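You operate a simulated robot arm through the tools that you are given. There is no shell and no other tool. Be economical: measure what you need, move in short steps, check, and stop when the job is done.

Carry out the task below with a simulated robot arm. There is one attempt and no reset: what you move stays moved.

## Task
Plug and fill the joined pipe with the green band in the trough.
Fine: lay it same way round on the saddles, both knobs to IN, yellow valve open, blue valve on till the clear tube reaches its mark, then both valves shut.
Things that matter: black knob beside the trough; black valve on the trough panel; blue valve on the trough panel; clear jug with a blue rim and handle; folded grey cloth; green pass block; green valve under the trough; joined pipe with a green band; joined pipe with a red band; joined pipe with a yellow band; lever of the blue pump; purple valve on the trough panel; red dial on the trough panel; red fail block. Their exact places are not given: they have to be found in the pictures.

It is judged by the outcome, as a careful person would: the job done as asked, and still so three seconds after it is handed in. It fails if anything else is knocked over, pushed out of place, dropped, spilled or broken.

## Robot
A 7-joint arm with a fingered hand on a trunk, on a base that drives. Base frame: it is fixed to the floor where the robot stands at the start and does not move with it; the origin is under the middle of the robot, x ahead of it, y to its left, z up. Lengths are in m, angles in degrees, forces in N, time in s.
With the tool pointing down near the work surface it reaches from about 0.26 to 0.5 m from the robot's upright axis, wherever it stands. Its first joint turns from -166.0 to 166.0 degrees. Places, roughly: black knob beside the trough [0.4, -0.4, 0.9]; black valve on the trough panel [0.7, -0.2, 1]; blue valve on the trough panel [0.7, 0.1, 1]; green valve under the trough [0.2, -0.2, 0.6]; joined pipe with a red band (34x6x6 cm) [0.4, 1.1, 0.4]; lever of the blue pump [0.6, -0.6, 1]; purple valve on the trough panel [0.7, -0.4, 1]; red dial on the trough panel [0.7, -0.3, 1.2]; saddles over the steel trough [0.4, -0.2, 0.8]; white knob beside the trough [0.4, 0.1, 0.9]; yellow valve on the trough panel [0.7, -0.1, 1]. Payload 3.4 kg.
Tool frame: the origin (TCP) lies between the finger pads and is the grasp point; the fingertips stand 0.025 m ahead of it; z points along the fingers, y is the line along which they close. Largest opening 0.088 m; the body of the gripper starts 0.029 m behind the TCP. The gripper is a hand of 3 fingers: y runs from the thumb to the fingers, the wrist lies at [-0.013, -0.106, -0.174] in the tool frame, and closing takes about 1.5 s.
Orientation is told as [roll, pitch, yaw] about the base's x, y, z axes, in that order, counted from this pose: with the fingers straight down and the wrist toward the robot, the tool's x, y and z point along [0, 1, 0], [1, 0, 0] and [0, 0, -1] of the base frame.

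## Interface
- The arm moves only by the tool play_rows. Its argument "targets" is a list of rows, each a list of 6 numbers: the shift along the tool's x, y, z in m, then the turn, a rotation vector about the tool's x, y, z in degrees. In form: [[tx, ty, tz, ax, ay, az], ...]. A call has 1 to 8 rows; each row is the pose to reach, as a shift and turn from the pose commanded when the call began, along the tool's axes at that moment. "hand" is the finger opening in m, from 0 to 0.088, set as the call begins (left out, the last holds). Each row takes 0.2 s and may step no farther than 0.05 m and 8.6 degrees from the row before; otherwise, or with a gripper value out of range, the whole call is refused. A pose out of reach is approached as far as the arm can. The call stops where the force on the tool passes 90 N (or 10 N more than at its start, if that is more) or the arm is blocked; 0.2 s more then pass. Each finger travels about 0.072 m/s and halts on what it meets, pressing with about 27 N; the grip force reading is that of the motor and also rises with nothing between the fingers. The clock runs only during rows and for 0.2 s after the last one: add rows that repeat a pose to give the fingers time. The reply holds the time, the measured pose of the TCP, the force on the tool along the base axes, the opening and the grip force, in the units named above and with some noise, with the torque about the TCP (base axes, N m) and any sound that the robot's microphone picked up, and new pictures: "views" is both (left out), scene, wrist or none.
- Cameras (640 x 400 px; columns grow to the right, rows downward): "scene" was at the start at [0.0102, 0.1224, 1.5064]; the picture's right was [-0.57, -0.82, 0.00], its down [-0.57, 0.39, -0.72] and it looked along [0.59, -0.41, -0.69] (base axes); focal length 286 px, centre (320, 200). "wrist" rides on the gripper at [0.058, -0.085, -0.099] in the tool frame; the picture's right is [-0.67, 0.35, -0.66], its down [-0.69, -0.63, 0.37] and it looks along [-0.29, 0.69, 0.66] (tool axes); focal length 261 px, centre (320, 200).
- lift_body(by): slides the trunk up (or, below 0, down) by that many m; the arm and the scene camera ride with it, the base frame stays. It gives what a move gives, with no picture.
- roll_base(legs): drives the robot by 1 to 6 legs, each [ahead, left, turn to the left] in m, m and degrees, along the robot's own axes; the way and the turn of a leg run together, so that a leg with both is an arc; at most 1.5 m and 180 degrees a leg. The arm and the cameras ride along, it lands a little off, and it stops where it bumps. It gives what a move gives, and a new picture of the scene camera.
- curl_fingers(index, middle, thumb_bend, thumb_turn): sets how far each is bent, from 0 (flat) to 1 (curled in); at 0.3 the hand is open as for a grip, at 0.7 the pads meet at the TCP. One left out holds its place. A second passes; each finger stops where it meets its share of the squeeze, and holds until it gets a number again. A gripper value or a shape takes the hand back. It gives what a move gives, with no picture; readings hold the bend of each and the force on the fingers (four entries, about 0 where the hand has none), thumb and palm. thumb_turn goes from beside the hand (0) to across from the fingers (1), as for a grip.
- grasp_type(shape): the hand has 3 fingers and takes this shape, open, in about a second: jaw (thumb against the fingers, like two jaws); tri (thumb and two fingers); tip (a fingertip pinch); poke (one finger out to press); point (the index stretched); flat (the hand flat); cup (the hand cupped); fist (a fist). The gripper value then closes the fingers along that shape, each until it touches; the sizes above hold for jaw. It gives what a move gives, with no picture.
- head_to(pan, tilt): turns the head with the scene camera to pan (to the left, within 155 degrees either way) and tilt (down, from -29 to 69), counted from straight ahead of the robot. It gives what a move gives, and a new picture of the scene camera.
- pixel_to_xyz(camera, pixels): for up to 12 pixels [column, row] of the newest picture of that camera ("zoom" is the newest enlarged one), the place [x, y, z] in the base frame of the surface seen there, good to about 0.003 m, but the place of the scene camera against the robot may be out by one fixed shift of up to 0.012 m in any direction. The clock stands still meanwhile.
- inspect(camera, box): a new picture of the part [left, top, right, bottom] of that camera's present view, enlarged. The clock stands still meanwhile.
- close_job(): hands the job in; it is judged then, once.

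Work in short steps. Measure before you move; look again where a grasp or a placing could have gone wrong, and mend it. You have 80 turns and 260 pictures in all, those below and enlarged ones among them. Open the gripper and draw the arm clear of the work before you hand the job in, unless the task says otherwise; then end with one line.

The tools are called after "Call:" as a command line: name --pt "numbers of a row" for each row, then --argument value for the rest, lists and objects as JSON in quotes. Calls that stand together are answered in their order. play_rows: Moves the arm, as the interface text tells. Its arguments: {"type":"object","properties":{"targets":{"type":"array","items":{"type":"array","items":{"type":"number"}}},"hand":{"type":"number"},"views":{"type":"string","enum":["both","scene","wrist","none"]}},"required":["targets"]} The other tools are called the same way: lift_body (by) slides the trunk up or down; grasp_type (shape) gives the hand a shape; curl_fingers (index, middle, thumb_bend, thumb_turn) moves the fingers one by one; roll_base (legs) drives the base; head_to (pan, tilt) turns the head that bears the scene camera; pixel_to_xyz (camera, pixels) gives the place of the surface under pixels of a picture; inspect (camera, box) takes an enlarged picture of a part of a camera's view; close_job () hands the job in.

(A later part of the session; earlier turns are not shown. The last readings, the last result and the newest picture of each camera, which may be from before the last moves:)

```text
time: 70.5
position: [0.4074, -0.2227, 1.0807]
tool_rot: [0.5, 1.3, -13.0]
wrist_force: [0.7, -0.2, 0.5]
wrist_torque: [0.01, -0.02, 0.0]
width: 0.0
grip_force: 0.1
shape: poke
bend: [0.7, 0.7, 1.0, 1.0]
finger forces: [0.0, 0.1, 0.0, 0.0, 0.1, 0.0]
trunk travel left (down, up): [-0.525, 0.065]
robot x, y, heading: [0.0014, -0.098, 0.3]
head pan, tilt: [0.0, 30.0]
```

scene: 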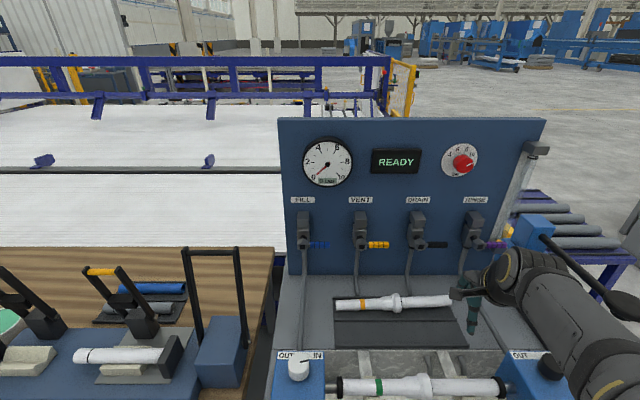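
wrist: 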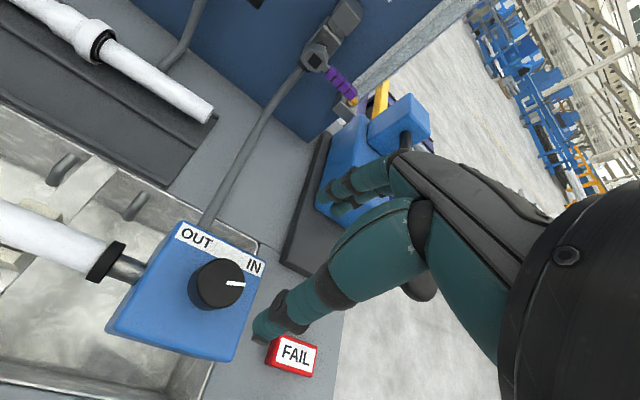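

Poke shape is set. I move to x≈0.55, y≈-0.11 with zero yaw, then pitch the fingers 60° forward.

Call:
play_rows --pt "0.03 0.024 0 -0.3 -0.1 -3" --pt "0.06 0.048 0 -0.6 -0.2 -6" --pt "0.09 0.072 -0.001 -0.9 -0.3 -9" --pt "0.12 0.096 -0.002 -1.2 -0.4 -12" --pt "0.1386 0.1116 -0.003 -1.3 -0.5 -13" --pt "0.1386 0.1116 -0.003 -1.3 -0.5 -13" --views "none"

Call:
play_rows --pt "0 0 0 -7.5 0 0" --pt "0 0 0 -15 0 0" --pt "0 0 0 -22.5 0 0" --pt "0 0 0 -30 0 0" --pt "0 0 0 -37.5 0 0" --pt "0 0 0 -45 0 0" --pt "0 0 0 -52.5 0 0" --pt "0 0 0 -60 0 0"

```text
time: 72.0
position: [0.5489, -0.1129, 1.0794]
tool_rot: [0.2, -0.1, 0.0]
wrist_force: [-0.1, -0.2, -0.9]
wrist_torque: [0.01, 0.0, -0.04]
width: 0.0002
grip_force: 0.1
shape: poke
bend: [0.7, 0.7, 1.0, 1.0]
finger forces: [0.0, 0.1, 0.1, 0.0, 0.0, 0.0]
trunk travel left (down, up): [-0.525, 0.065]
robot x, y, heading: [0.0004, -0.0941, -0.1]
head pan, tilt: [0.0, 30.0]
```

```text
time: 73.8
position: [0.5481, -0.1134, 1.0815]
tool_rot: [0.3, -60.1, -0.2]
wrist_force: [-0.5, 0.5, 0.3]
wrist_torque: [0.0, 0.01, -0.01]
width: 0.0002
grip_force: 0.1
shape: poke
bend: [0.7, 0.7, 1.0, 1.0]
finger forces: [0.1, 0.0, 0.0, 0.0, 0.0, 0.0]
out of reach, approached as far as the arm can: row 4, 5
trunk travel left (down, up): [-0.525, 0.065]
robot x, y, heading: [0.0037, -0.0993, 0.2]
head pan, tilt: [0.0, 30.0]
```

scene: 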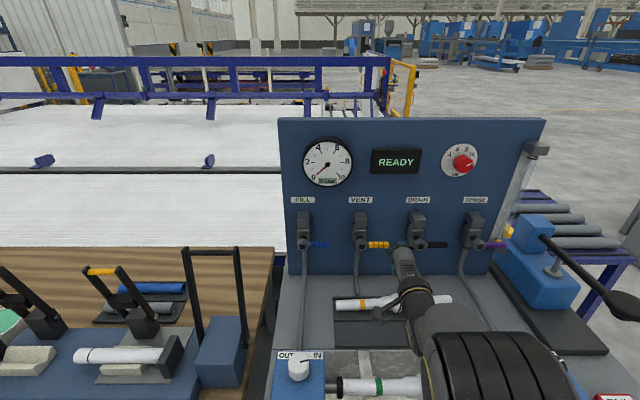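
wrist: 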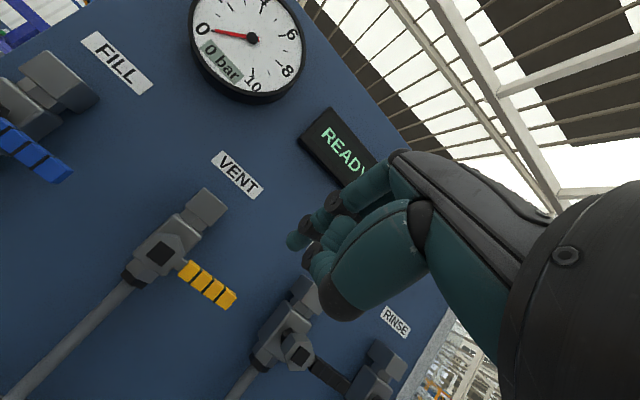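

The wrist camera sees the valves well. I bring the closed fingertips just above the outer end of the yellow lever (TCP ≈ (0.668,-0.125,1.06)).

Call:
play_rows --pt "-0.012 0.012 0.03 0 0 0" --pt "-0.012 0.025 0.065 0 0 0" --pt "-0.012 0.035 0.095 0 0 0" --pt "-0.012 0.0414 0.1147 0 0 0" --pt "-0.012 0.0414 0.1147 0 0 0"

Call:
inspect --camera "wrist" --box '[120, 120, 440, 340]'

Call:
inspect --camera "scene" --box '[330, 190, 450, 265]'

```text
time: 75.0
position: [0.6702, -0.1263, 1.0603]
tool_rot: [0.4, -60.0, -0.4]
wrist_force: [-0.4, 0.1, 1.0]
wrist_torque: [0.0, 0.01, -0.04]
width: 0.0002
grip_force: 0.2
shape: poke
bend: [0.7, 0.7, 1.0, 1.0]
finger forces: [0.1, 0.0, 0.1, 0.1, 0.0, 0.0]
trunk travel left (down, up): [-0.525, 0.065]
robot x, y, heading: [0.0004, -0.0962, -0.0]
head pan, tilt: [0.0, 30.0]
```

scene: 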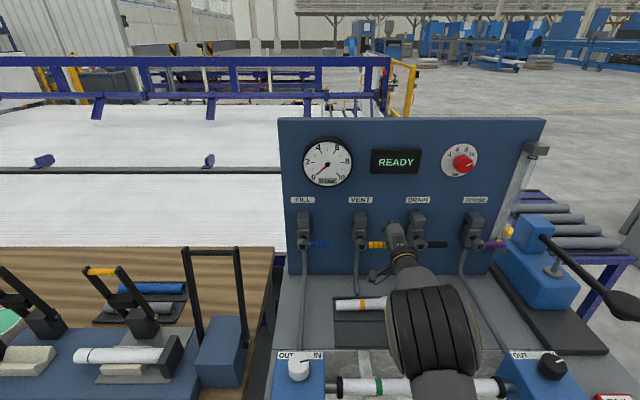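
wrist: 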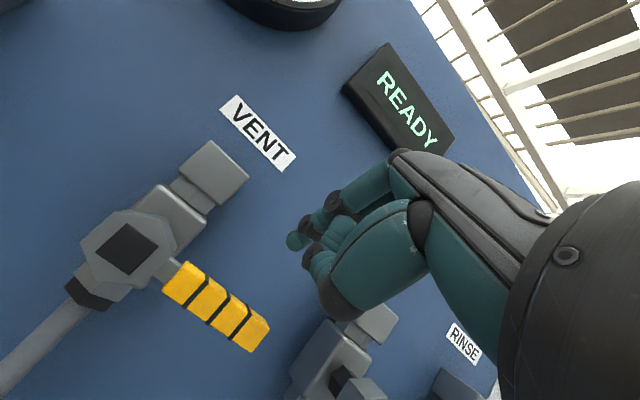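

```text
1.82 times, centred on (280, 230) of wrist
```

zoom: 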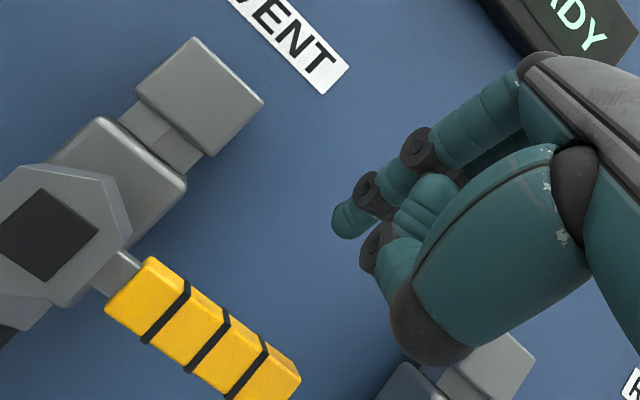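

```text
5.33 times, centred on (390, 228) of scene
```

zoom: 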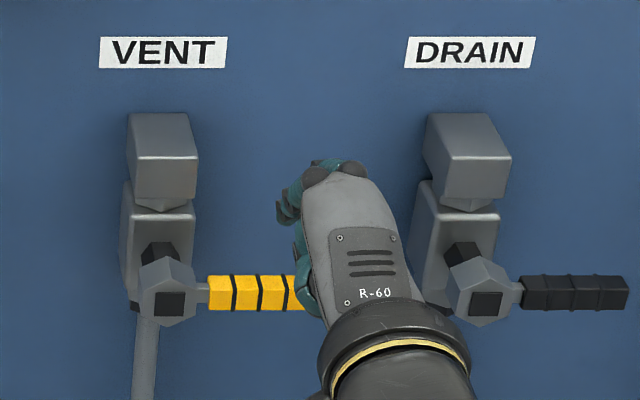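

I measure the yellow lever with the wrist camera.

Call:
pixel_to_xyz --camera "wrist" --pixels '[[127, 248], [178, 284], [215, 308], [252, 334], [264, 325], [244, 348], [190, 268], [292, 240], [312, 225], [210, 290], [105, 235], [230, 170]]'

```text
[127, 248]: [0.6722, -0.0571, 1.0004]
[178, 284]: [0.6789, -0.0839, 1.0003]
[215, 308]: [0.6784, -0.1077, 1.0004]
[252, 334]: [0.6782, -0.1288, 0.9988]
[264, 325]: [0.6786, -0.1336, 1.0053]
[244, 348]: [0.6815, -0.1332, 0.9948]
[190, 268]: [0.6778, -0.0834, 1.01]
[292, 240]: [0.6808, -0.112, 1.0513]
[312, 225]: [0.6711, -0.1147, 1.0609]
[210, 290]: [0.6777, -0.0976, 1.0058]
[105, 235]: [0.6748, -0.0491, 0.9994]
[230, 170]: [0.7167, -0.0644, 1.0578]
```

Hub at y≈-0.057, lever axis z≈1.001, the fingertip is above it. I press down slowly by 5 cm to test that rotation sense.

Call:
play_rows --pt "-0.002 -0.0173 0.01 0 0 0" --pt "-0.003 -0.026 0.015 0 0 0" --pt "-0.003 -0.0338 0.0195 0 0 0" --pt "-0.004 -0.0433 0.025 0 0 0"

Call:
inspect --camera "scene" --box '[330, 190, 450, 265]'

```text
time: 76.0
position: [0.6659, -0.1285, 1.0172]
tool_rot: [0.4, -60.9, -0.4]
wrist_force: [-1.4, 0.7, 27.7]
wrist_torque: [0.01, -0.49, 0.02]
width: 0.0001
grip_force: 0.0
shape: poke
bend: [0.7, 0.7, 1.0, 1.0]
finger forces: [12.9, 16.2, 0.0, 0.0, 0.0, 0.0]
trunk travel left (down, up): [-0.525, 0.065]
robot x, y, heading: [-0.0034, -0.0971, -0.1]
head pan, tilt: [0.0, 30.0]
```

scene: 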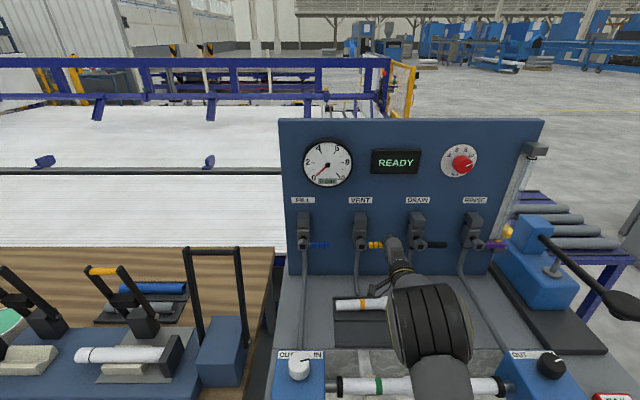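
wrist: 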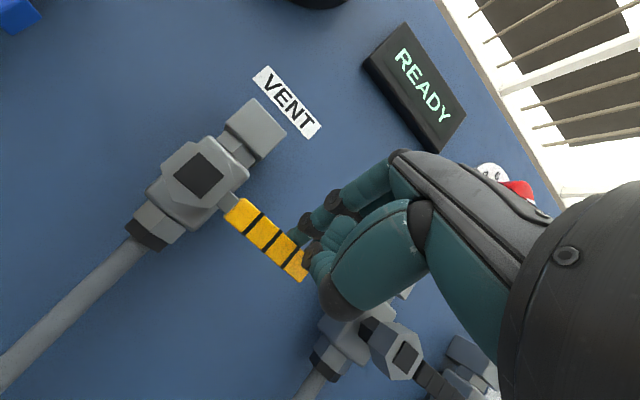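

```text
5.33 times, centred on (390, 228) of scene
```

zoom: 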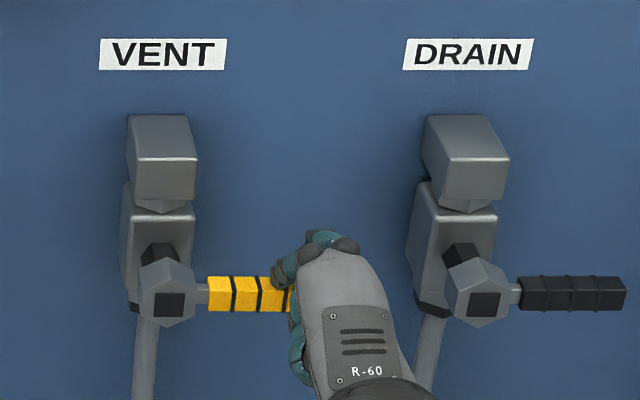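

The lever did not budge (27.7 N), so downward is the stop; it must swing up. I retreat, drop below lever height and pitch to 75°.

Call:
play_rows --pt "0 0.0173 -0.01 0 0 0" --pt "0 -0.0077 -0.0533 0 0 0" --pt "0.0 -0.045 -0.078 0 0 0" --pt "0.004 -0.0736 -0.0614 -7.5 0 0" --pt "0.006 -0.0736 -0.0614 -15 0 0" --pt "0.006 -0.0736 -0.0614 -15 0 0"

Call:
inspect --camera "wrist" --box '[120, 120, 440, 340]'

```text
time: 77.3
position: [0.5785, -0.1228, 0.9775]
tool_rot: [0.6, -75.2, -0.5]
wrist_force: [-1.0, 0.1, -0.4]
wrist_torque: [0.02, -0.02, 0.0]
width: 0.0
grip_force: 0.0
shape: poke
bend: [0.7, 0.7, 1.0, 1.0]
finger forces: [0.0, 0.0, 0.0, 0.0, 0.0, 0.1]
trunk travel left (down, up): [-0.525, 0.065]
robot x, y, heading: [0.0022, -0.1001, 0.0]
head pan, tilt: [0.0, 30.0]
```

scene: 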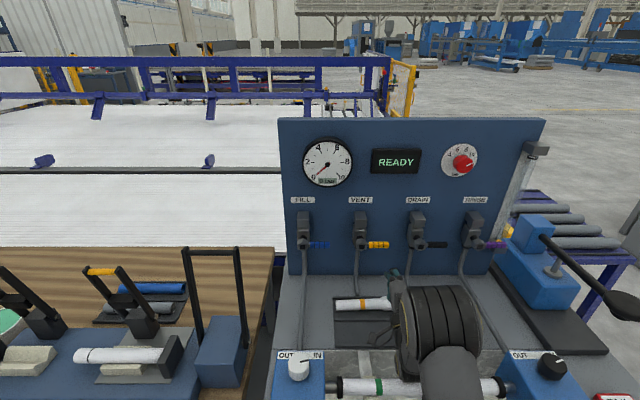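
wrist: 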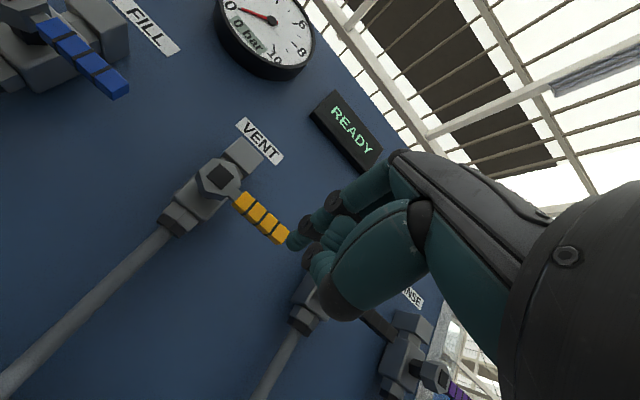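

```text
1.82 times, centred on (280, 230) of wrist
```

zoom: 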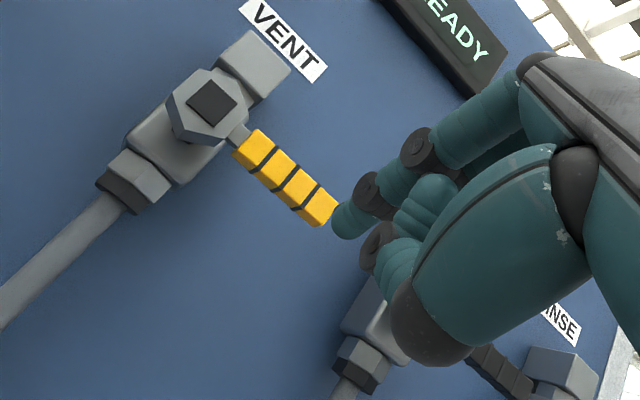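

I measure the finger's slope (tip and joints) before going under the lever.

Call:
pixel_to_xyz --camera "wrist" --pixels '[[293, 240], [308, 228], [330, 203], [345, 190], [375, 170], [310, 258], [330, 300], [325, 240], [270, 228], [215, 180]]'

```text
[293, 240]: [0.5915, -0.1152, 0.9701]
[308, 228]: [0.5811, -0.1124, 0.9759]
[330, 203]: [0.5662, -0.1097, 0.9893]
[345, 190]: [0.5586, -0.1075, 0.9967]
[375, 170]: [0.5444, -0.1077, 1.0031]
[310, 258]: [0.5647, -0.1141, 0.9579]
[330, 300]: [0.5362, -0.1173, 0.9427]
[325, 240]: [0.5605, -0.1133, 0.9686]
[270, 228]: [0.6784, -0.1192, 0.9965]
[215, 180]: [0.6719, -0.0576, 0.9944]
```

The distal finger slopes ~37°, poor for pushing up. I back off and use the "point" shape with a straight index instead.

Call:
play_rows --pt "0 -0.0174 -0.0265 0 0 0" --pt "0 -0.0347 -0.0529 0 0 0" --pt "0 -0.0347 -0.0529 0 0 0" --views "none"

Call:
grasp_type --shape "point"

Call:
inspect --camera "wrist" --box '[120, 80, 440, 340]'

Call:
inspect --camera "scene" --box '[310, 190, 500, 320]'

```text
time: 78.2
position: [0.5165, -0.1231, 0.9584]
tool_rot: [0.6, -75.0, -0.6]
wrist_force: [-0.2, -0.4, 0.7]
wrist_torque: [0.01, 0.02, -0.01]
width: 0.0
grip_force: 0.0
shape: poke
bend: [0.7, 0.7, 1.0, 1.0]
finger forces: [0.1, 0.1, 0.1, 0.0, 0.0, 0.0]
trunk travel left (down, up): [-0.525, 0.065]
robot x, y, heading: [-0.0004, -0.0945, 0.2]
head pan, tilt: [0.0, 30.0]
```

```text
time: 79.0
position: [0.5172, -0.1231, 0.9573]
tool_rot: [0.6, -75.1, -0.5]
wrist_force: [0.0, -0.7, -1.1]
wrist_torque: [0.01, 0.0, -0.01]
width: 0.0
grip_force: 0.0
shape: point
bend: [0.2, 1.0, 0.98, 0.88]
finger forces: [0.1, 0.1, 0.0, 0.0, 0.1, 0.0]
trunk travel left (down, up): [-0.525, 0.065]
robot x, y, heading: [-0.002, -0.0991, -0.2]
head pan, tilt: [0.0, 30.0]
```

```text
1.54 times, centred on (280, 210) of wrist
```

zoom: 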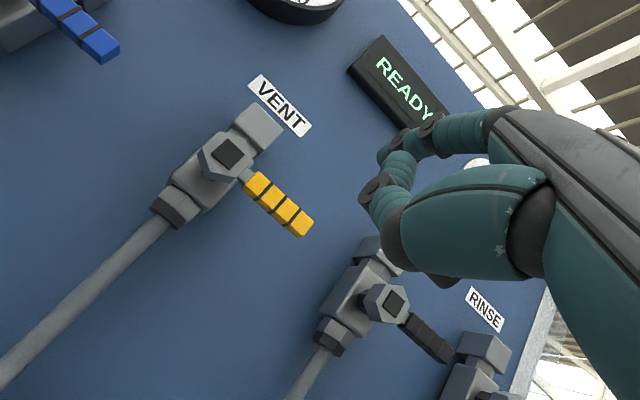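

```text
3.08 times, centred on (405, 255) of scene
```

zoom: 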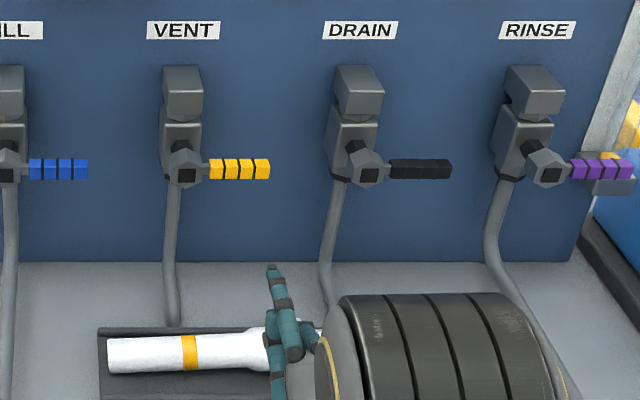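

The index now stretches forward (enlarged scene tip at (271,267)). I measure it in both pictures.

Call:
pixel_to_xyz --camera "zoom" --pixels '[[271, 268], [274, 280], [278, 295], [285, 320], [292, 345], [270, 165], [240, 165], [185, 175]]'

Call:
play_rows --pt "0 0 0 0 0 0" --views "wrist"

Call:
pixel_to_xyz --camera "wrist" --pixels '[[322, 178], [330, 168], [318, 182], [345, 155], [360, 160], [328, 200]]'

```text
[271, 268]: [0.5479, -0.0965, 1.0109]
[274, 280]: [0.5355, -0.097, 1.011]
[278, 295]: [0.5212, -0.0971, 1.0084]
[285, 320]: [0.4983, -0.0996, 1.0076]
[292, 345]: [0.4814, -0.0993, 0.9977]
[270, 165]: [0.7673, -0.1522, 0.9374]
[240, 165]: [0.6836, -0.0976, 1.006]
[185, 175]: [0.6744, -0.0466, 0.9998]
```

```text
time: 79.5
position: [0.5167, -0.1236, 0.9578]
tool_rot: [0.6, -75.2, -0.6]
wrist_force: [-0.5, 0.1, -0.1]
wrist_torque: [0.01, 0.0, 0.0]
width: 0.0
grip_force: 0.1
shape: point
bend: [0.2, 1.0, 0.98, 0.88]
finger forces: [0.0, 0.0, 0.0, 0.0, 0.0, 0.0]
trunk travel left (down, up): [-0.525, 0.065]
robot x, y, heading: [-0.0005, -0.0955, 0.2]
head pan, tilt: [0.0, 30.0]
```

wrist: 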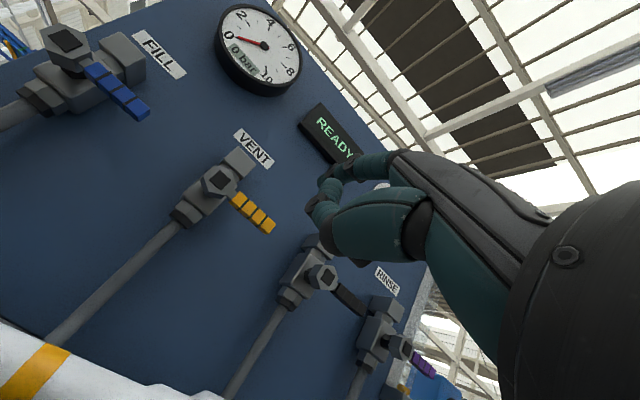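

```text
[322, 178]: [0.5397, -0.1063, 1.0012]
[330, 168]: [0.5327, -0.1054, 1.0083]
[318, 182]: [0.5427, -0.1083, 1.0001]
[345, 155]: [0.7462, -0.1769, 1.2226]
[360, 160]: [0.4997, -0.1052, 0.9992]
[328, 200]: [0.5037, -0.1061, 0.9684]
```

The index is nearly level, tip ≈0.031 ahead and 0.044 above the TCP. I go to pitch 60° and slide the index under the yellow lever.

Call:
play_rows --pt "0 -0.0065 0.0224 7.5 0 0" --pt "0.001 -0.0104 0.0544 15 0 0" --pt "0.002 0.0 0.0931 15 0 0" --pt "0.002 0.0062 0.117 15 0 0" --pt "0.002 0.0123 0.1405 15 0 0" --pt "0.002 0.0123 0.1405 15 0 0"

Call:
inspect --camera "wrist" --box '[120, 80, 440, 340]'

Call:
inspect --camera "scene" --box '[310, 190, 500, 320]'

```text
time: 80.8
position: [0.6563, -0.1206, 0.9323]
tool_rot: [0.3, -60.0, -0.3]
wrist_force: [0.5, -0.2, 0.9]
wrist_torque: [0.05, 0.01, 0.02]
width: 0.0
grip_force: 0.0
shape: point
bend: [0.2, 1.0, 0.98, 0.88]
finger forces: [0.1, 0.0, 0.0, 0.1, 0.0, 0.0]
trunk travel left (down, up): [-0.525, 0.065]
robot x, y, heading: [0.0014, -0.0957, 0.0]
head pan, tilt: [0.0, 30.0]
```

scene: 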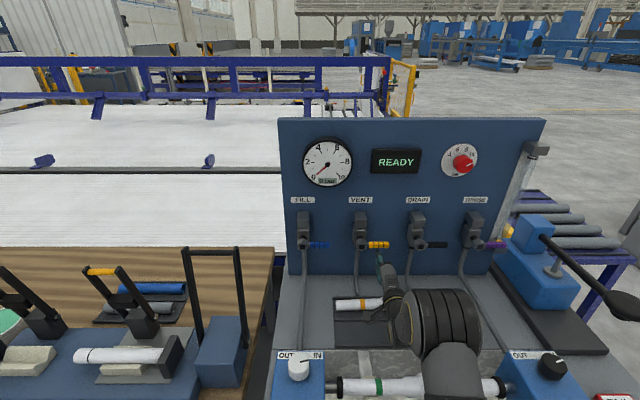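
wrist: 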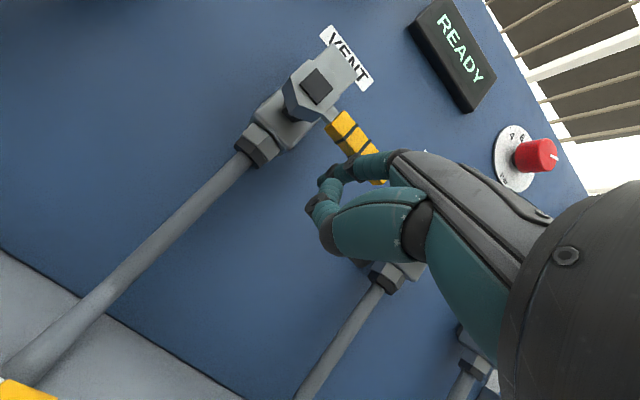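

```text
1.54 times, centred on (280, 210) of wrist
```

zoom: 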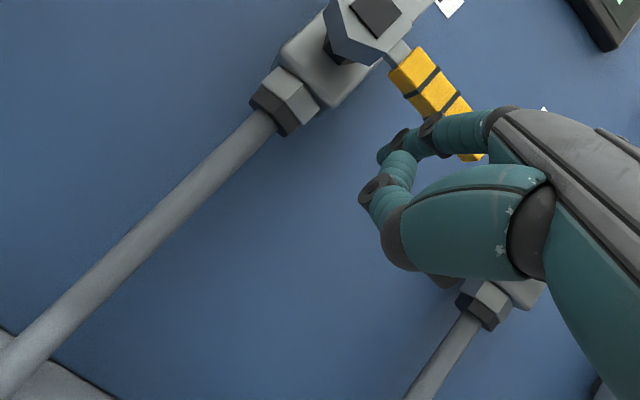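

```text
3.08 times, centred on (405, 255) of scene
```

zoom: 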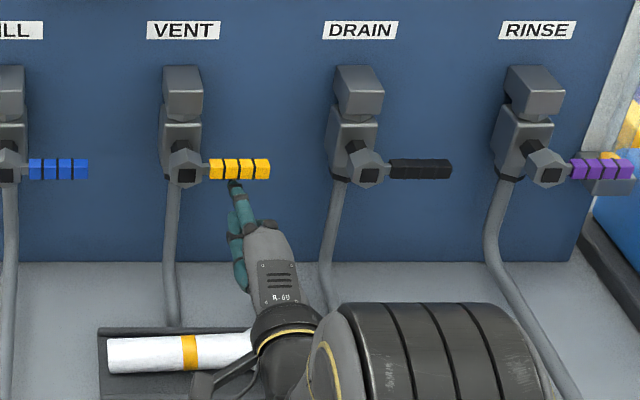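

The index tip is just under the yellow lever at y≈-0.108. I push up along the arc to ~40° and check.

Call:
play_rows --pt "-0.001 0.0123 -0.0071 0 0 0" --pt "-0.003 0.02 -0.0116 0 0 0" --pt "-0.0034 0.028 -0.0162 0 0 0" --pt "-0.0015 0.0357 -0.0206 0 0 0" --pt "0.0005 0.0434 -0.025 0 0 0" --views "wrist"

Call:
inspect --camera "scene" --box '[310, 190, 500, 320]'

```text
time: 82.0
position: [0.6586, -0.1205, 0.9831]
tool_rot: [0.5, -60.1, -0.4]
wrist_force: [-0.1, -1.3, -0.3]
wrist_torque: [0.03, 0.06, 0.01]
width: 0.0804
grip_force: 0.0
shape: point
bend: [0.21, 1.0, 0.98, 0.88]
finger forces: [1.5, 0.0, 0.1, 0.1, 0.0, 0.1]
trunk travel left (down, up): [-0.525, 0.065]
robot x, y, heading: [-0.0005, -0.0987, 0.0]
head pan, tilt: [0.0, 30.0]
```

wrist: 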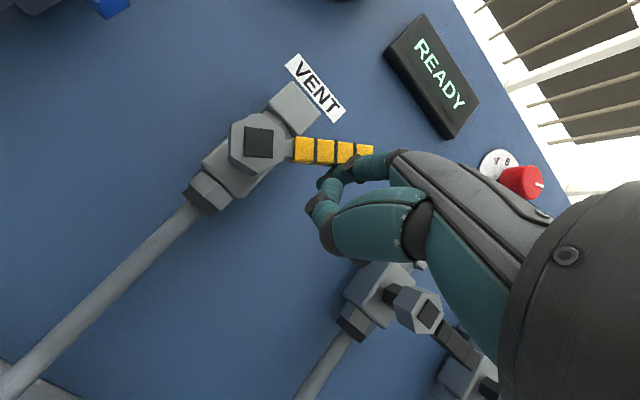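

```text
3.08 times, centred on (405, 255) of scene
```

zoom: 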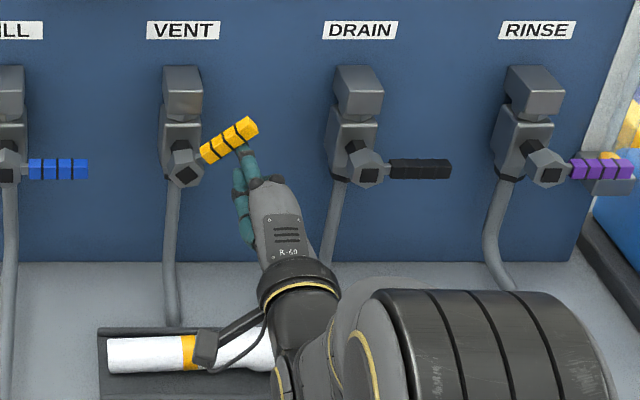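

The lever is rising smoothly. I continue the arc to vertical.

Call:
play_rows --pt "0.0097 0.0133 -0.0077 0 0 0" --pt "0.0175 0.019 -0.011 0 0 0" --pt "0.0241 0.0229 -0.0132 0 0 0" --pt "0.033 0.025 -0.0145 0 0 0" --pt "0.0405 0.026 -0.015 0 0 0" --pt "0.045 0.026 -0.015 0 0 0" --views "wrist"

Call:
inspect --camera "scene" --box '[310, 190, 500, 320]'

```text
time: 83.5
position: [0.6578, -0.0783, 1.0138]
tool_rot: [0.4, -60.0, -0.4]
wrist_force: [-1.7, -7.8, 0.0]
wrist_torque: [0.36, -0.01, -0.14]
width: 0.0803
grip_force: 0.1
shape: point
bend: [0.2, 1.0, 0.98, 0.88]
finger forces: [8.3, 0.1, 0.1, 0.0, 0.0, 0.0]
trunk travel left (down, up): [-0.525, 0.065]
robot x, y, heading: [0.0006, -0.0971, -0.1]
head pan, tilt: [0.0, 30.0]
```

wrist: 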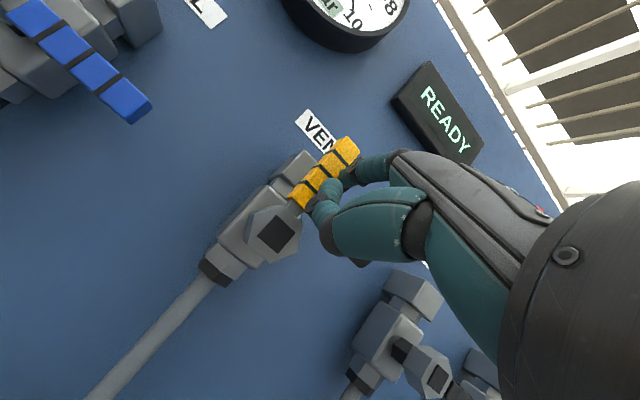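

```text
3.08 times, centred on (405, 255) of scene
```

zoom: 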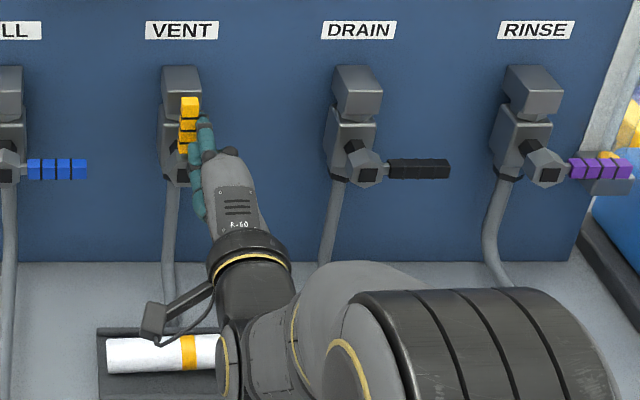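

The yellow valve is open (lever upright, stop felt). I withdraw and move the index under the blue lever the same way (offset +0.1676 in y).

Call:
play_rows --pt "-0.003 -0.0225 -0.039 0 0 0" --pt "0.02 -0.0553 -0.0258 0 0 0" --pt "0.055 -0.0813 -0.0108 0 0 0" --pt "0.095 -0.0943 -0.0033 0 0 0" --pt "0.122 -0.0943 -0.0033 0 0 0" --pt "0.122 -0.0793 0.0227 0 0 0" --pt "0.122 -0.0693 0.04 0 0 0" --pt "0.122 -0.0693 0.04 0 0 0"

Call:
inspect --camera "scene" --box '[270, 190, 460, 320]'

Call:
inspect --camera "scene" --box '[490, 130, 570, 255]'

```text
time: 85.2
position: [0.6576, 0.0474, 0.932]
tool_rot: [0.3, -60.0, -0.2]
wrist_force: [-0.2, 0.6, -1.4]
wrist_torque: [0.02, 0.0, 0.02]
width: 0.0002
grip_force: 0.1
shape: point
bend: [0.2, 1.0, 0.98, 0.88]
finger forces: [0.0, 0.0, 0.1, 0.0, 0.0, 0.1]
trunk travel left (down, up): [-0.525, 0.065]
robot x, y, heading: [-0.0013, -0.097, -0.2]
head pan, tilt: [0.0, 30.0]
```

scene: 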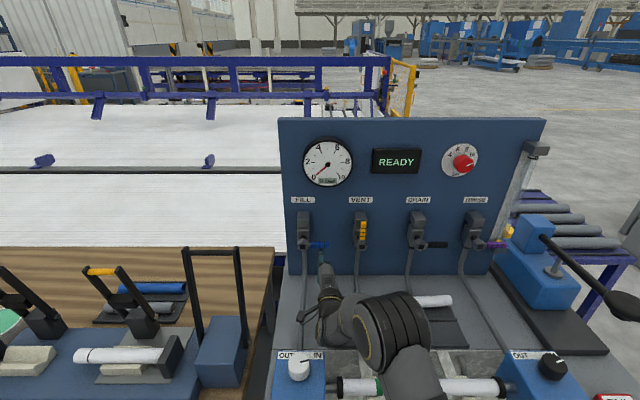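
wrist: 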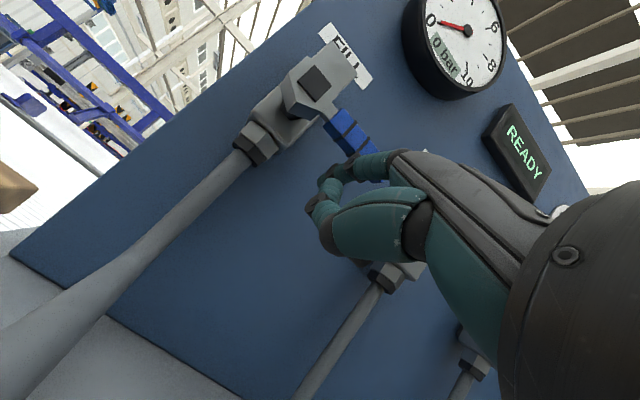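

```text
3.08 times, centred on (365, 255) of scene
```

zoom: 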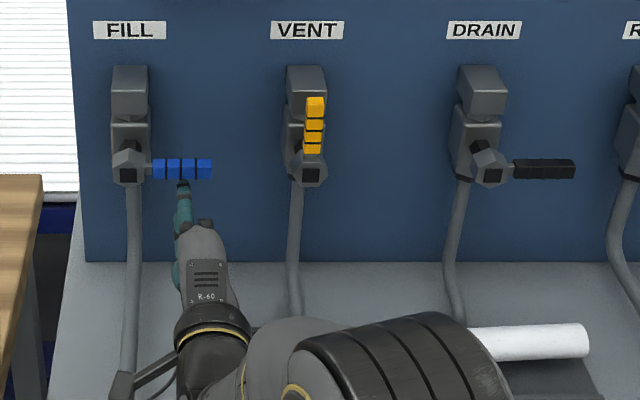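

```text
3.20 times, centred on (530, 192) of scene
```

zoom: 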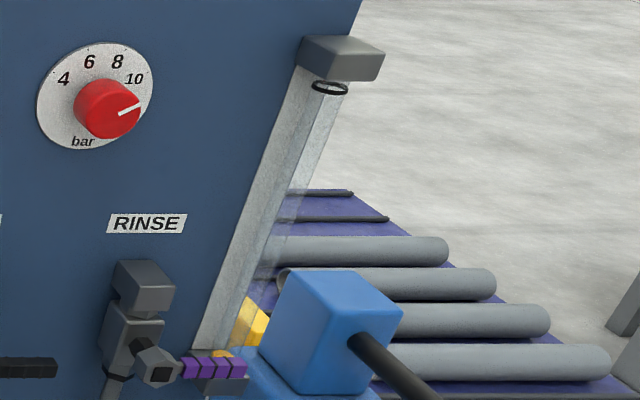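

The index is under the blue lever, tube empty with its ring mark at (330,88) in the enlargement. I open the blue valve to ~40° and watch the tube.

Call:
play_rows --pt "-0.001 0.0123 -0.0071 0 0 0" --pt "-0.003 0.02 -0.0116 0 0 0" --pt "-0.0034 0.028 -0.0162 0 0 0" --pt "-0.0015 0.0357 -0.0206 0 0 0" --pt "0.0005 0.0434 -0.025 0 0 0" --views "scene"

Call:
inspect --camera "scene" --box '[270, 190, 460, 320]'

Call:
inspect --camera "scene" --box '[490, 130, 570, 255]'

```text
time: 86.5
position: [0.6573, 0.0473, 0.9833]
tool_rot: [0.2, -60.0, -0.3]
wrist_force: [-1.1, -0.8, -1.6]
wrist_torque: [0.03, 0.0, 0.0]
width: 0.0808
grip_force: 0.1
shape: point
bend: [0.21, 1.0, 0.98, 0.88]
finger forces: [1.5, 0.0, 0.0, 0.1, 0.0, 0.0]
trunk travel left (down, up): [-0.525, 0.065]
robot x, y, heading: [0.0025, -0.0949, -0.2]
head pan, tilt: [0.0, 30.0]
```

scene: 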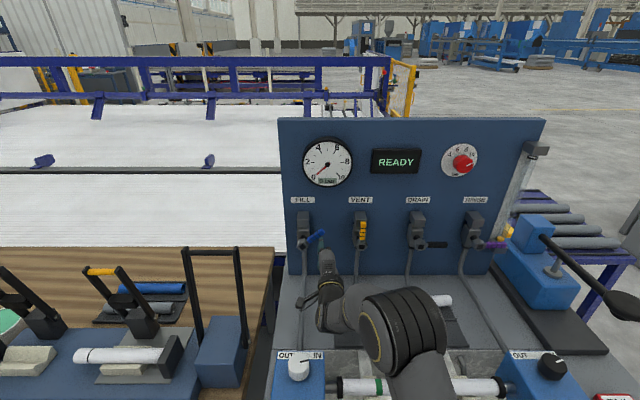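

```text
3.08 times, centred on (365, 255) of scene
```

zoom: 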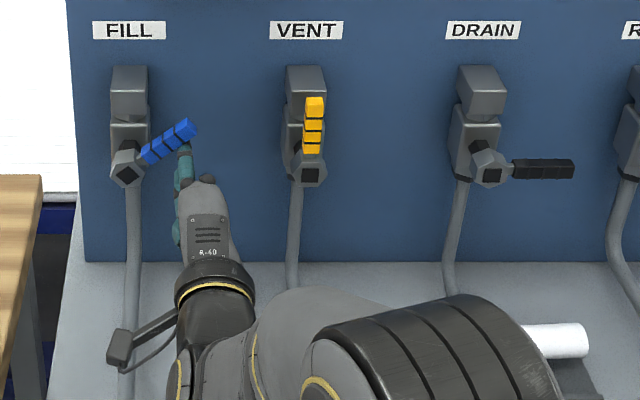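

```text
3.20 times, centred on (530, 192) of scene
```

zoom: 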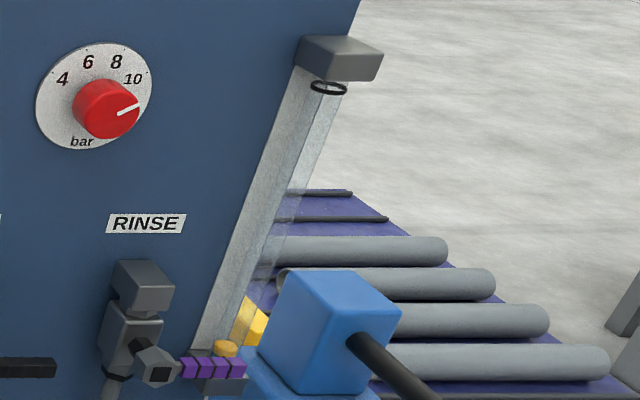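

An orange float at (225,348) has risen slightly. I hold about 1.2 s at this opening and measure the rate.

Call:
play_rows --pt "0 0 0 0 0 0" --pt "0 0 0 0 0 0" --pt "0 0 0 0 0 0" --pt "0 0 0 0 0 0" --pt "0 0 0 0 0 0" --views "none"

Call:
inspect --camera "scene" --box '[490, 130, 570, 255]'

```text
time: 87.7
position: [0.6578, 0.0482, 0.983]
tool_rot: [0.3, -60.0, -0.2]
wrist_force: [0.3, 0.5, -1.3]
wrist_torque: [-0.01, -0.01, -0.01]
width: 0.0807
grip_force: 0.1
shape: point
bend: [0.2, 1.0, 0.98, 0.88]
finger forces: [0.6, 0.0, 0.0, 0.0, 0.0, 0.0]
trunk travel left (down, up): [-0.525, 0.065]
robot x, y, heading: [0.0004, -0.1002, -0.1]
head pan, tilt: [0.0, 30.0]
```

```text
3.20 times, centred on (530, 192) of scene
```

zoom: 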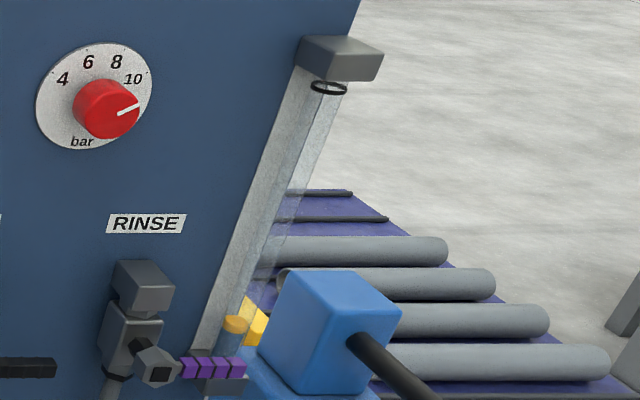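

At this opening the float rises ~18 px/s with ~237 px to the ring, i.e. ~13 s. Meanwhile I move the index to above the blue lever, ready to close.

Call:
play_rows --pt "0 -0.0225 -0.039 0 0 0" --pt "0.015 0.0035 -0.054 0 0 0" --pt "0.029 0.0141 -0.0602 0 0 0" --pt "0.029 0.0366 -0.0212 0 0 0" --views "none"

Call:
inspect --camera "scene" --box '[270, 190, 460, 320]'

Call:
inspect --camera "scene" --box '[490, 130, 570, 255]'

```text
time: 88.7
position: [0.6575, 0.0768, 1.026]
tool_rot: [0.4, -60.0, -0.2]
wrist_force: [0.0, -0.7, 0.5]
wrist_torque: [0.02, 0.0, -0.04]
width: 0.0805
grip_force: 0.0
shape: point
bend: [0.2, 1.0, 0.98, 0.88]
finger forces: [0.0, 0.0, 0.1, 0.0, 0.0, 0.0]
trunk travel left (down, up): [-0.525, 0.065]
robot x, y, heading: [-0.0013, -0.0933, 0.1]
head pan, tilt: [0.0, 30.0]
```

```text
3.08 times, centred on (365, 255) of scene
```

zoom: 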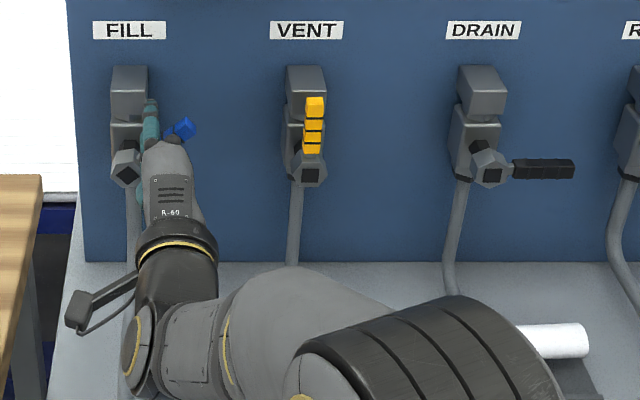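

```text
3.20 times, centred on (530, 192) of scene
```

zoom: 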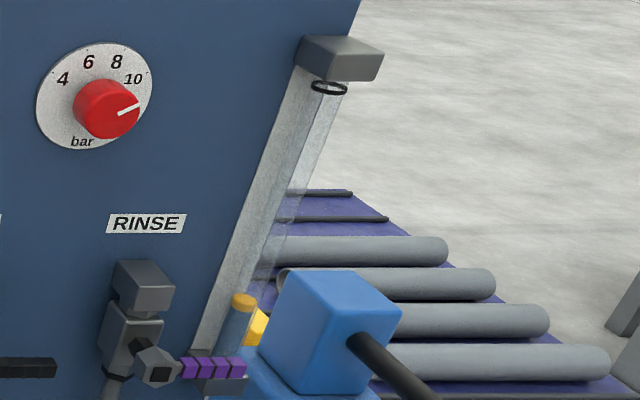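

Float at y≈301 (24 px/s). I wait ~3.6 s with the hand still, then re-measure.

Call:
play_rows --pt "0 0 0 0 0 0" --pt "0 0 0 0 0 0" --pt "0 0 0 0 0 0" --pt "0 0 0 0 0 0" --pt "0 0 0 0 0 0" --pt "0 0 0 0 0 0" --pt "0 0 0 0 0 0" --pt "0 0 0 0 0 0" --views "none"

Call:
play_rows --pt "0 0 0 0 0 0" --pt "0 0 0 0 0 0" --pt "0 0 0 0 0 0" --pt "0 0 0 0 0 0" --pt "0 0 0 0 0 0" --pt "0 0 0 0 0 0" --pt "0 0 0 0 0 0" --pt "0 0 0 0 0 0" --views "none"

Call:
inspect --camera "scene" --box '[490, 130, 570, 255]'

```text
time: 90.5
position: [0.657, 0.0772, 1.0259]
tool_rot: [0.3, -60.1, -0.3]
wrist_force: [0.1, 0.1, -0.8]
wrist_torque: [0.0, 0.01, 0.04]
width: 0.0807
grip_force: 0.1
shape: point
bend: [0.2, 1.0, 0.98, 0.88]
finger forces: [0.1, 0.0, 0.0, 0.0, 0.0, 0.0]
trunk travel left (down, up): [-0.525, 0.065]
robot x, y, heading: [-0.0018, -0.0938, -0.3]
head pan, tilt: [0.0, 30.0]
```

```text
time: 92.2
position: [0.6564, 0.0778, 1.0252]
tool_rot: [0.3, -60.1, -0.3]
wrist_force: [0.1, 0.2, 0.5]
wrist_torque: [-0.03, -0.02, 0.0]
width: 0.0807
grip_force: 0.0
shape: point
bend: [0.2, 1.0, 0.98, 0.88]
finger forces: [0.1, 0.1, 0.0, 0.1, 0.0, 0.0]
trunk travel left (down, up): [-0.525, 0.065]
robot x, y, heading: [0.002, -0.0993, -0.2]
head pan, tilt: [0.0, 30.0]
```

```text
3.20 times, centred on (530, 192) of scene
```

zoom: 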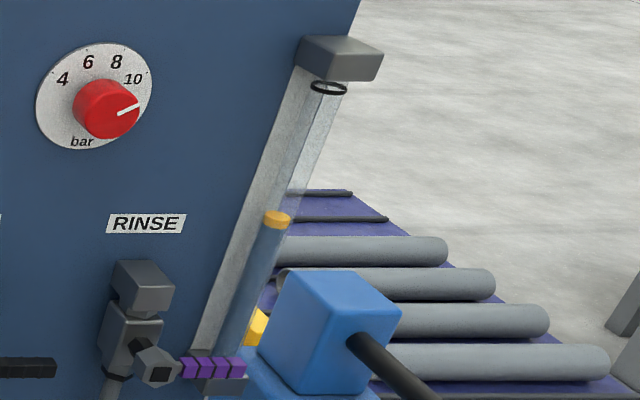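

Float at y≈219 (23.4 px/s). Another ~3.5 s wait, then check.

Call:
play_rows --pt "0 0 0 0 0 0" --pt "0 0 0 0 0 0" --pt "0 0 0 0 0 0" --pt "0 0 0 0 0 0" --pt "0 0 0 0 0 0" --pt "0 0 0 0 0 0" --pt "0 0 0 0 0 0" --pt "0 0 0 0 0 0" --views "none"

Call:
play_rows --pt "0 0 0 0 0 0" --pt "0 0 0 0 0 0" --pt "0 0 0 0 0 0" --pt "0 0 0 0 0 0" --pt "0 0 0 0 0 0" --pt "0 0 0 0 0 0" --pt "0 0 0 0 0 0" --views "none"

Call:
inspect --camera "scene" --box '[490, 130, 570, 255]'

```text
time: 94.0
position: [0.6584, 0.0769, 1.025]
tool_rot: [0.2, -60.1, -0.3]
wrist_force: [-0.1, 0.2, -0.5]
wrist_torque: [0.0, -0.04, 0.03]
width: 0.0808
grip_force: 0.2
shape: point
bend: [0.2, 1.0, 0.98, 0.88]
finger forces: [0.0, 0.0, 0.1, 0.0, 0.0, 0.0]
trunk travel left (down, up): [-0.525, 0.065]
robot x, y, heading: [0.0015, -0.0988, -0.0]
head pan, tilt: [0.0, 30.0]
```

```text
time: 95.7
position: [0.6579, 0.077, 1.0258]
tool_rot: [0.2, -60.1, -0.3]
wrist_force: [-0.3, -0.3, 0.5]
wrist_torque: [-0.01, -0.01, -0.02]
width: 0.0808
grip_force: 0.0
shape: point
bend: [0.2, 1.0, 0.98, 0.88]
finger forces: [0.0, 0.1, 0.1, 0.0, 0.0, 0.0]
trunk travel left (down, up): [-0.525, 0.065]
robot x, y, heading: [0.0007, -0.0984, -0.0]
head pan, tilt: [0.0, 30.0]
```

```text
3.20 times, centred on (530, 192) of scene
```

zoom: 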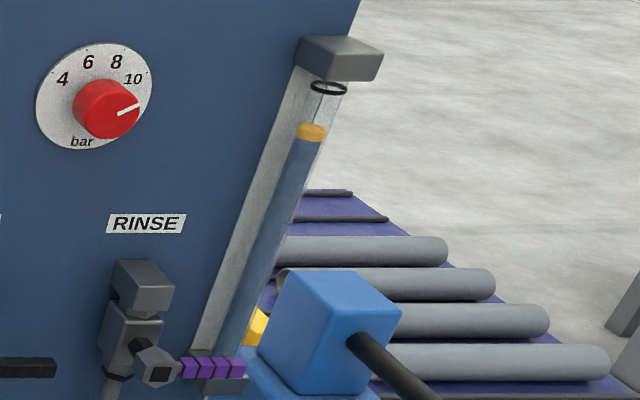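

Float centre at y≈131, ring at 88, ~25 px/s. I wait 0.8 s more and check.

Call:
play_rows --pt "0 0 0 0 0 0" --pt "0 0 0 0 0 0" --pt "0 0 0 0 0 0" --views "none"

Call:
inspect --camera "scene" --box '[490, 130, 570, 180]'

```text
time: 96.5
position: [0.6578, 0.0774, 1.026]
tool_rot: [0.3, -60.1, -0.4]
wrist_force: [0.3, 0.5, 0.2]
wrist_torque: [-0.03, 0.03, -0.02]
width: 0.0808
grip_force: 0.1
shape: point
bend: [0.2, 1.0, 0.98, 0.88]
finger forces: [0.0, 0.0, 0.0, 0.0, 0.0, 0.0]
trunk travel left (down, up): [-0.525, 0.065]
robot x, y, heading: [0.0015, -0.0932, -0.1]
head pan, tilt: [0.0, 30.0]
```

```text
8.00 times, centred on (530, 155) of scene
```

zoom: 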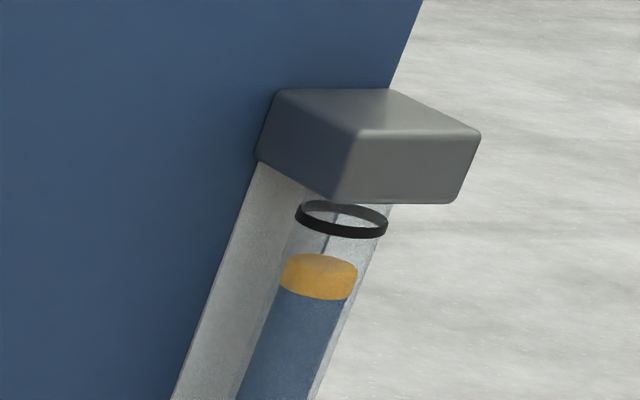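

Float mid is ~56 px (8x) below the ring, ~0.9 s of flow. I now close: a short hold, then sweep the lever down.

Call:
play_rows --pt "-0.0122 -0.0126 0.0073 0 0 0" --pt "-0.0234 -0.0212 0.0123 0 0 0" --pt "-0.0318 -0.0319 0.0184 0 0 0" --pt "-0.0354 -0.04 0.0231 0 0 0" --pt "-0.0354 -0.0459 0.0265 0 0 0" --views "none"

Call:
inspect --camera "scene" --box '[490, 130, 570, 180]'

Call:
inspect --camera "scene" --box '[270, 190, 460, 320]'

```text
time: 97.7
position: [0.6576, 0.0409, 0.9732]
tool_rot: [0.3, -60.0, -0.3]
wrist_force: [0.4, -0.2, -0.8]
wrist_torque: [-0.04, 0.02, 0.02]
width: 0.0001
grip_force: 0.2
shape: point
bend: [0.2, 1.0, 0.98, 0.88]
finger forces: [0.0, 0.1, 0.0, 0.0, 0.1, 0.0]
trunk travel left (down, up): [-0.525, 0.065]
robot x, y, heading: [0.0031, -0.0949, -0.0]
head pan, tilt: [0.0, 30.0]
```

```text
8.00 times, centred on (530, 155) of scene
```

zoom: 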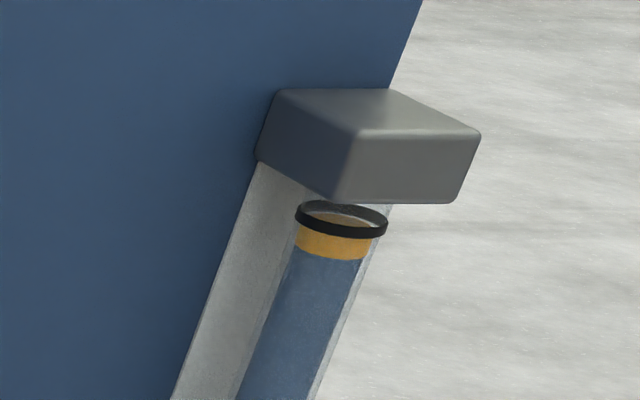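

```text
3.08 times, centred on (365, 255) of scene
```

zoom: 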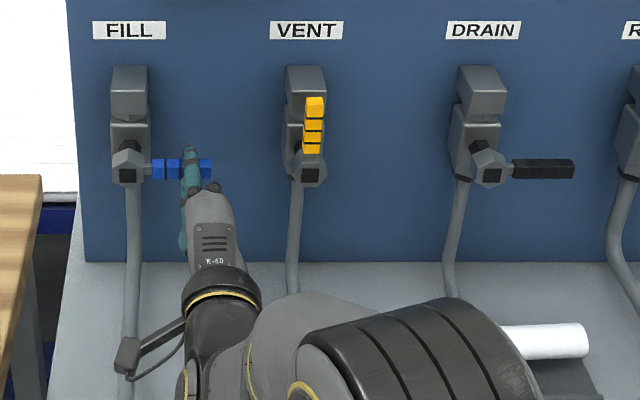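

Blue lever is level again and the float's top is at the ring. I press it lightly to its stop and see whether the float still moves.

Call:
play_rows --pt "0 -0.006 0.0035 0 0 0" --pt "0 -0.01 0.0058 0 0 0" --pt "0 -0.01 0.0058 0 0 0" --views "wrist"

Call:
inspect --camera "scene" --box '[510, 140, 550, 165]'

```text
time: 98.5
position: [0.6568, 0.0405, 0.9621]
tool_rot: [0.4, -60.2, -0.4]
wrist_force: [1.3, 0.6, 5.9]
wrist_torque: [0.06, -0.15, 0.02]
width: 0.0003
grip_force: 0.0
shape: point
bend: [0.14, 1.0, 0.98, 0.88]
finger forces: [5.8, 0.1, 0.0, 0.1, 0.1, 0.0]
trunk travel left (down, up): [-0.525, 0.065]
robot x, y, heading: [0.0028, -0.0951, -0.2]
head pan, tilt: [0.0, 30.0]
```

wrist: 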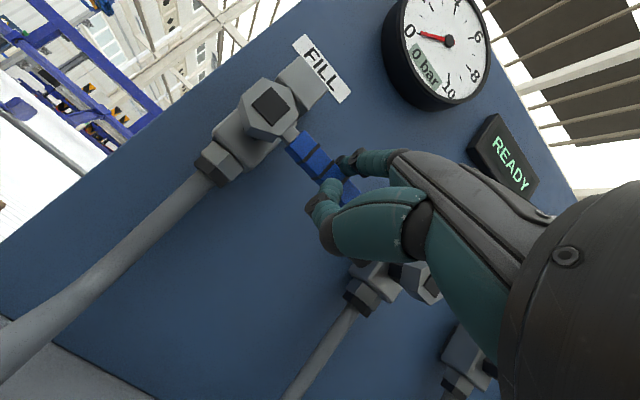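

```text
16.00 times, centred on (530, 152) of scene
```

zoom: 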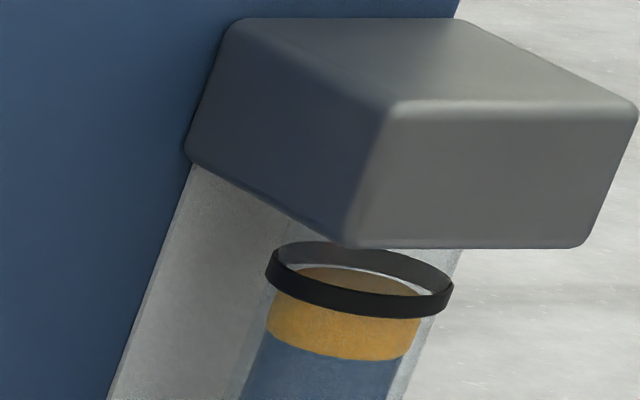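

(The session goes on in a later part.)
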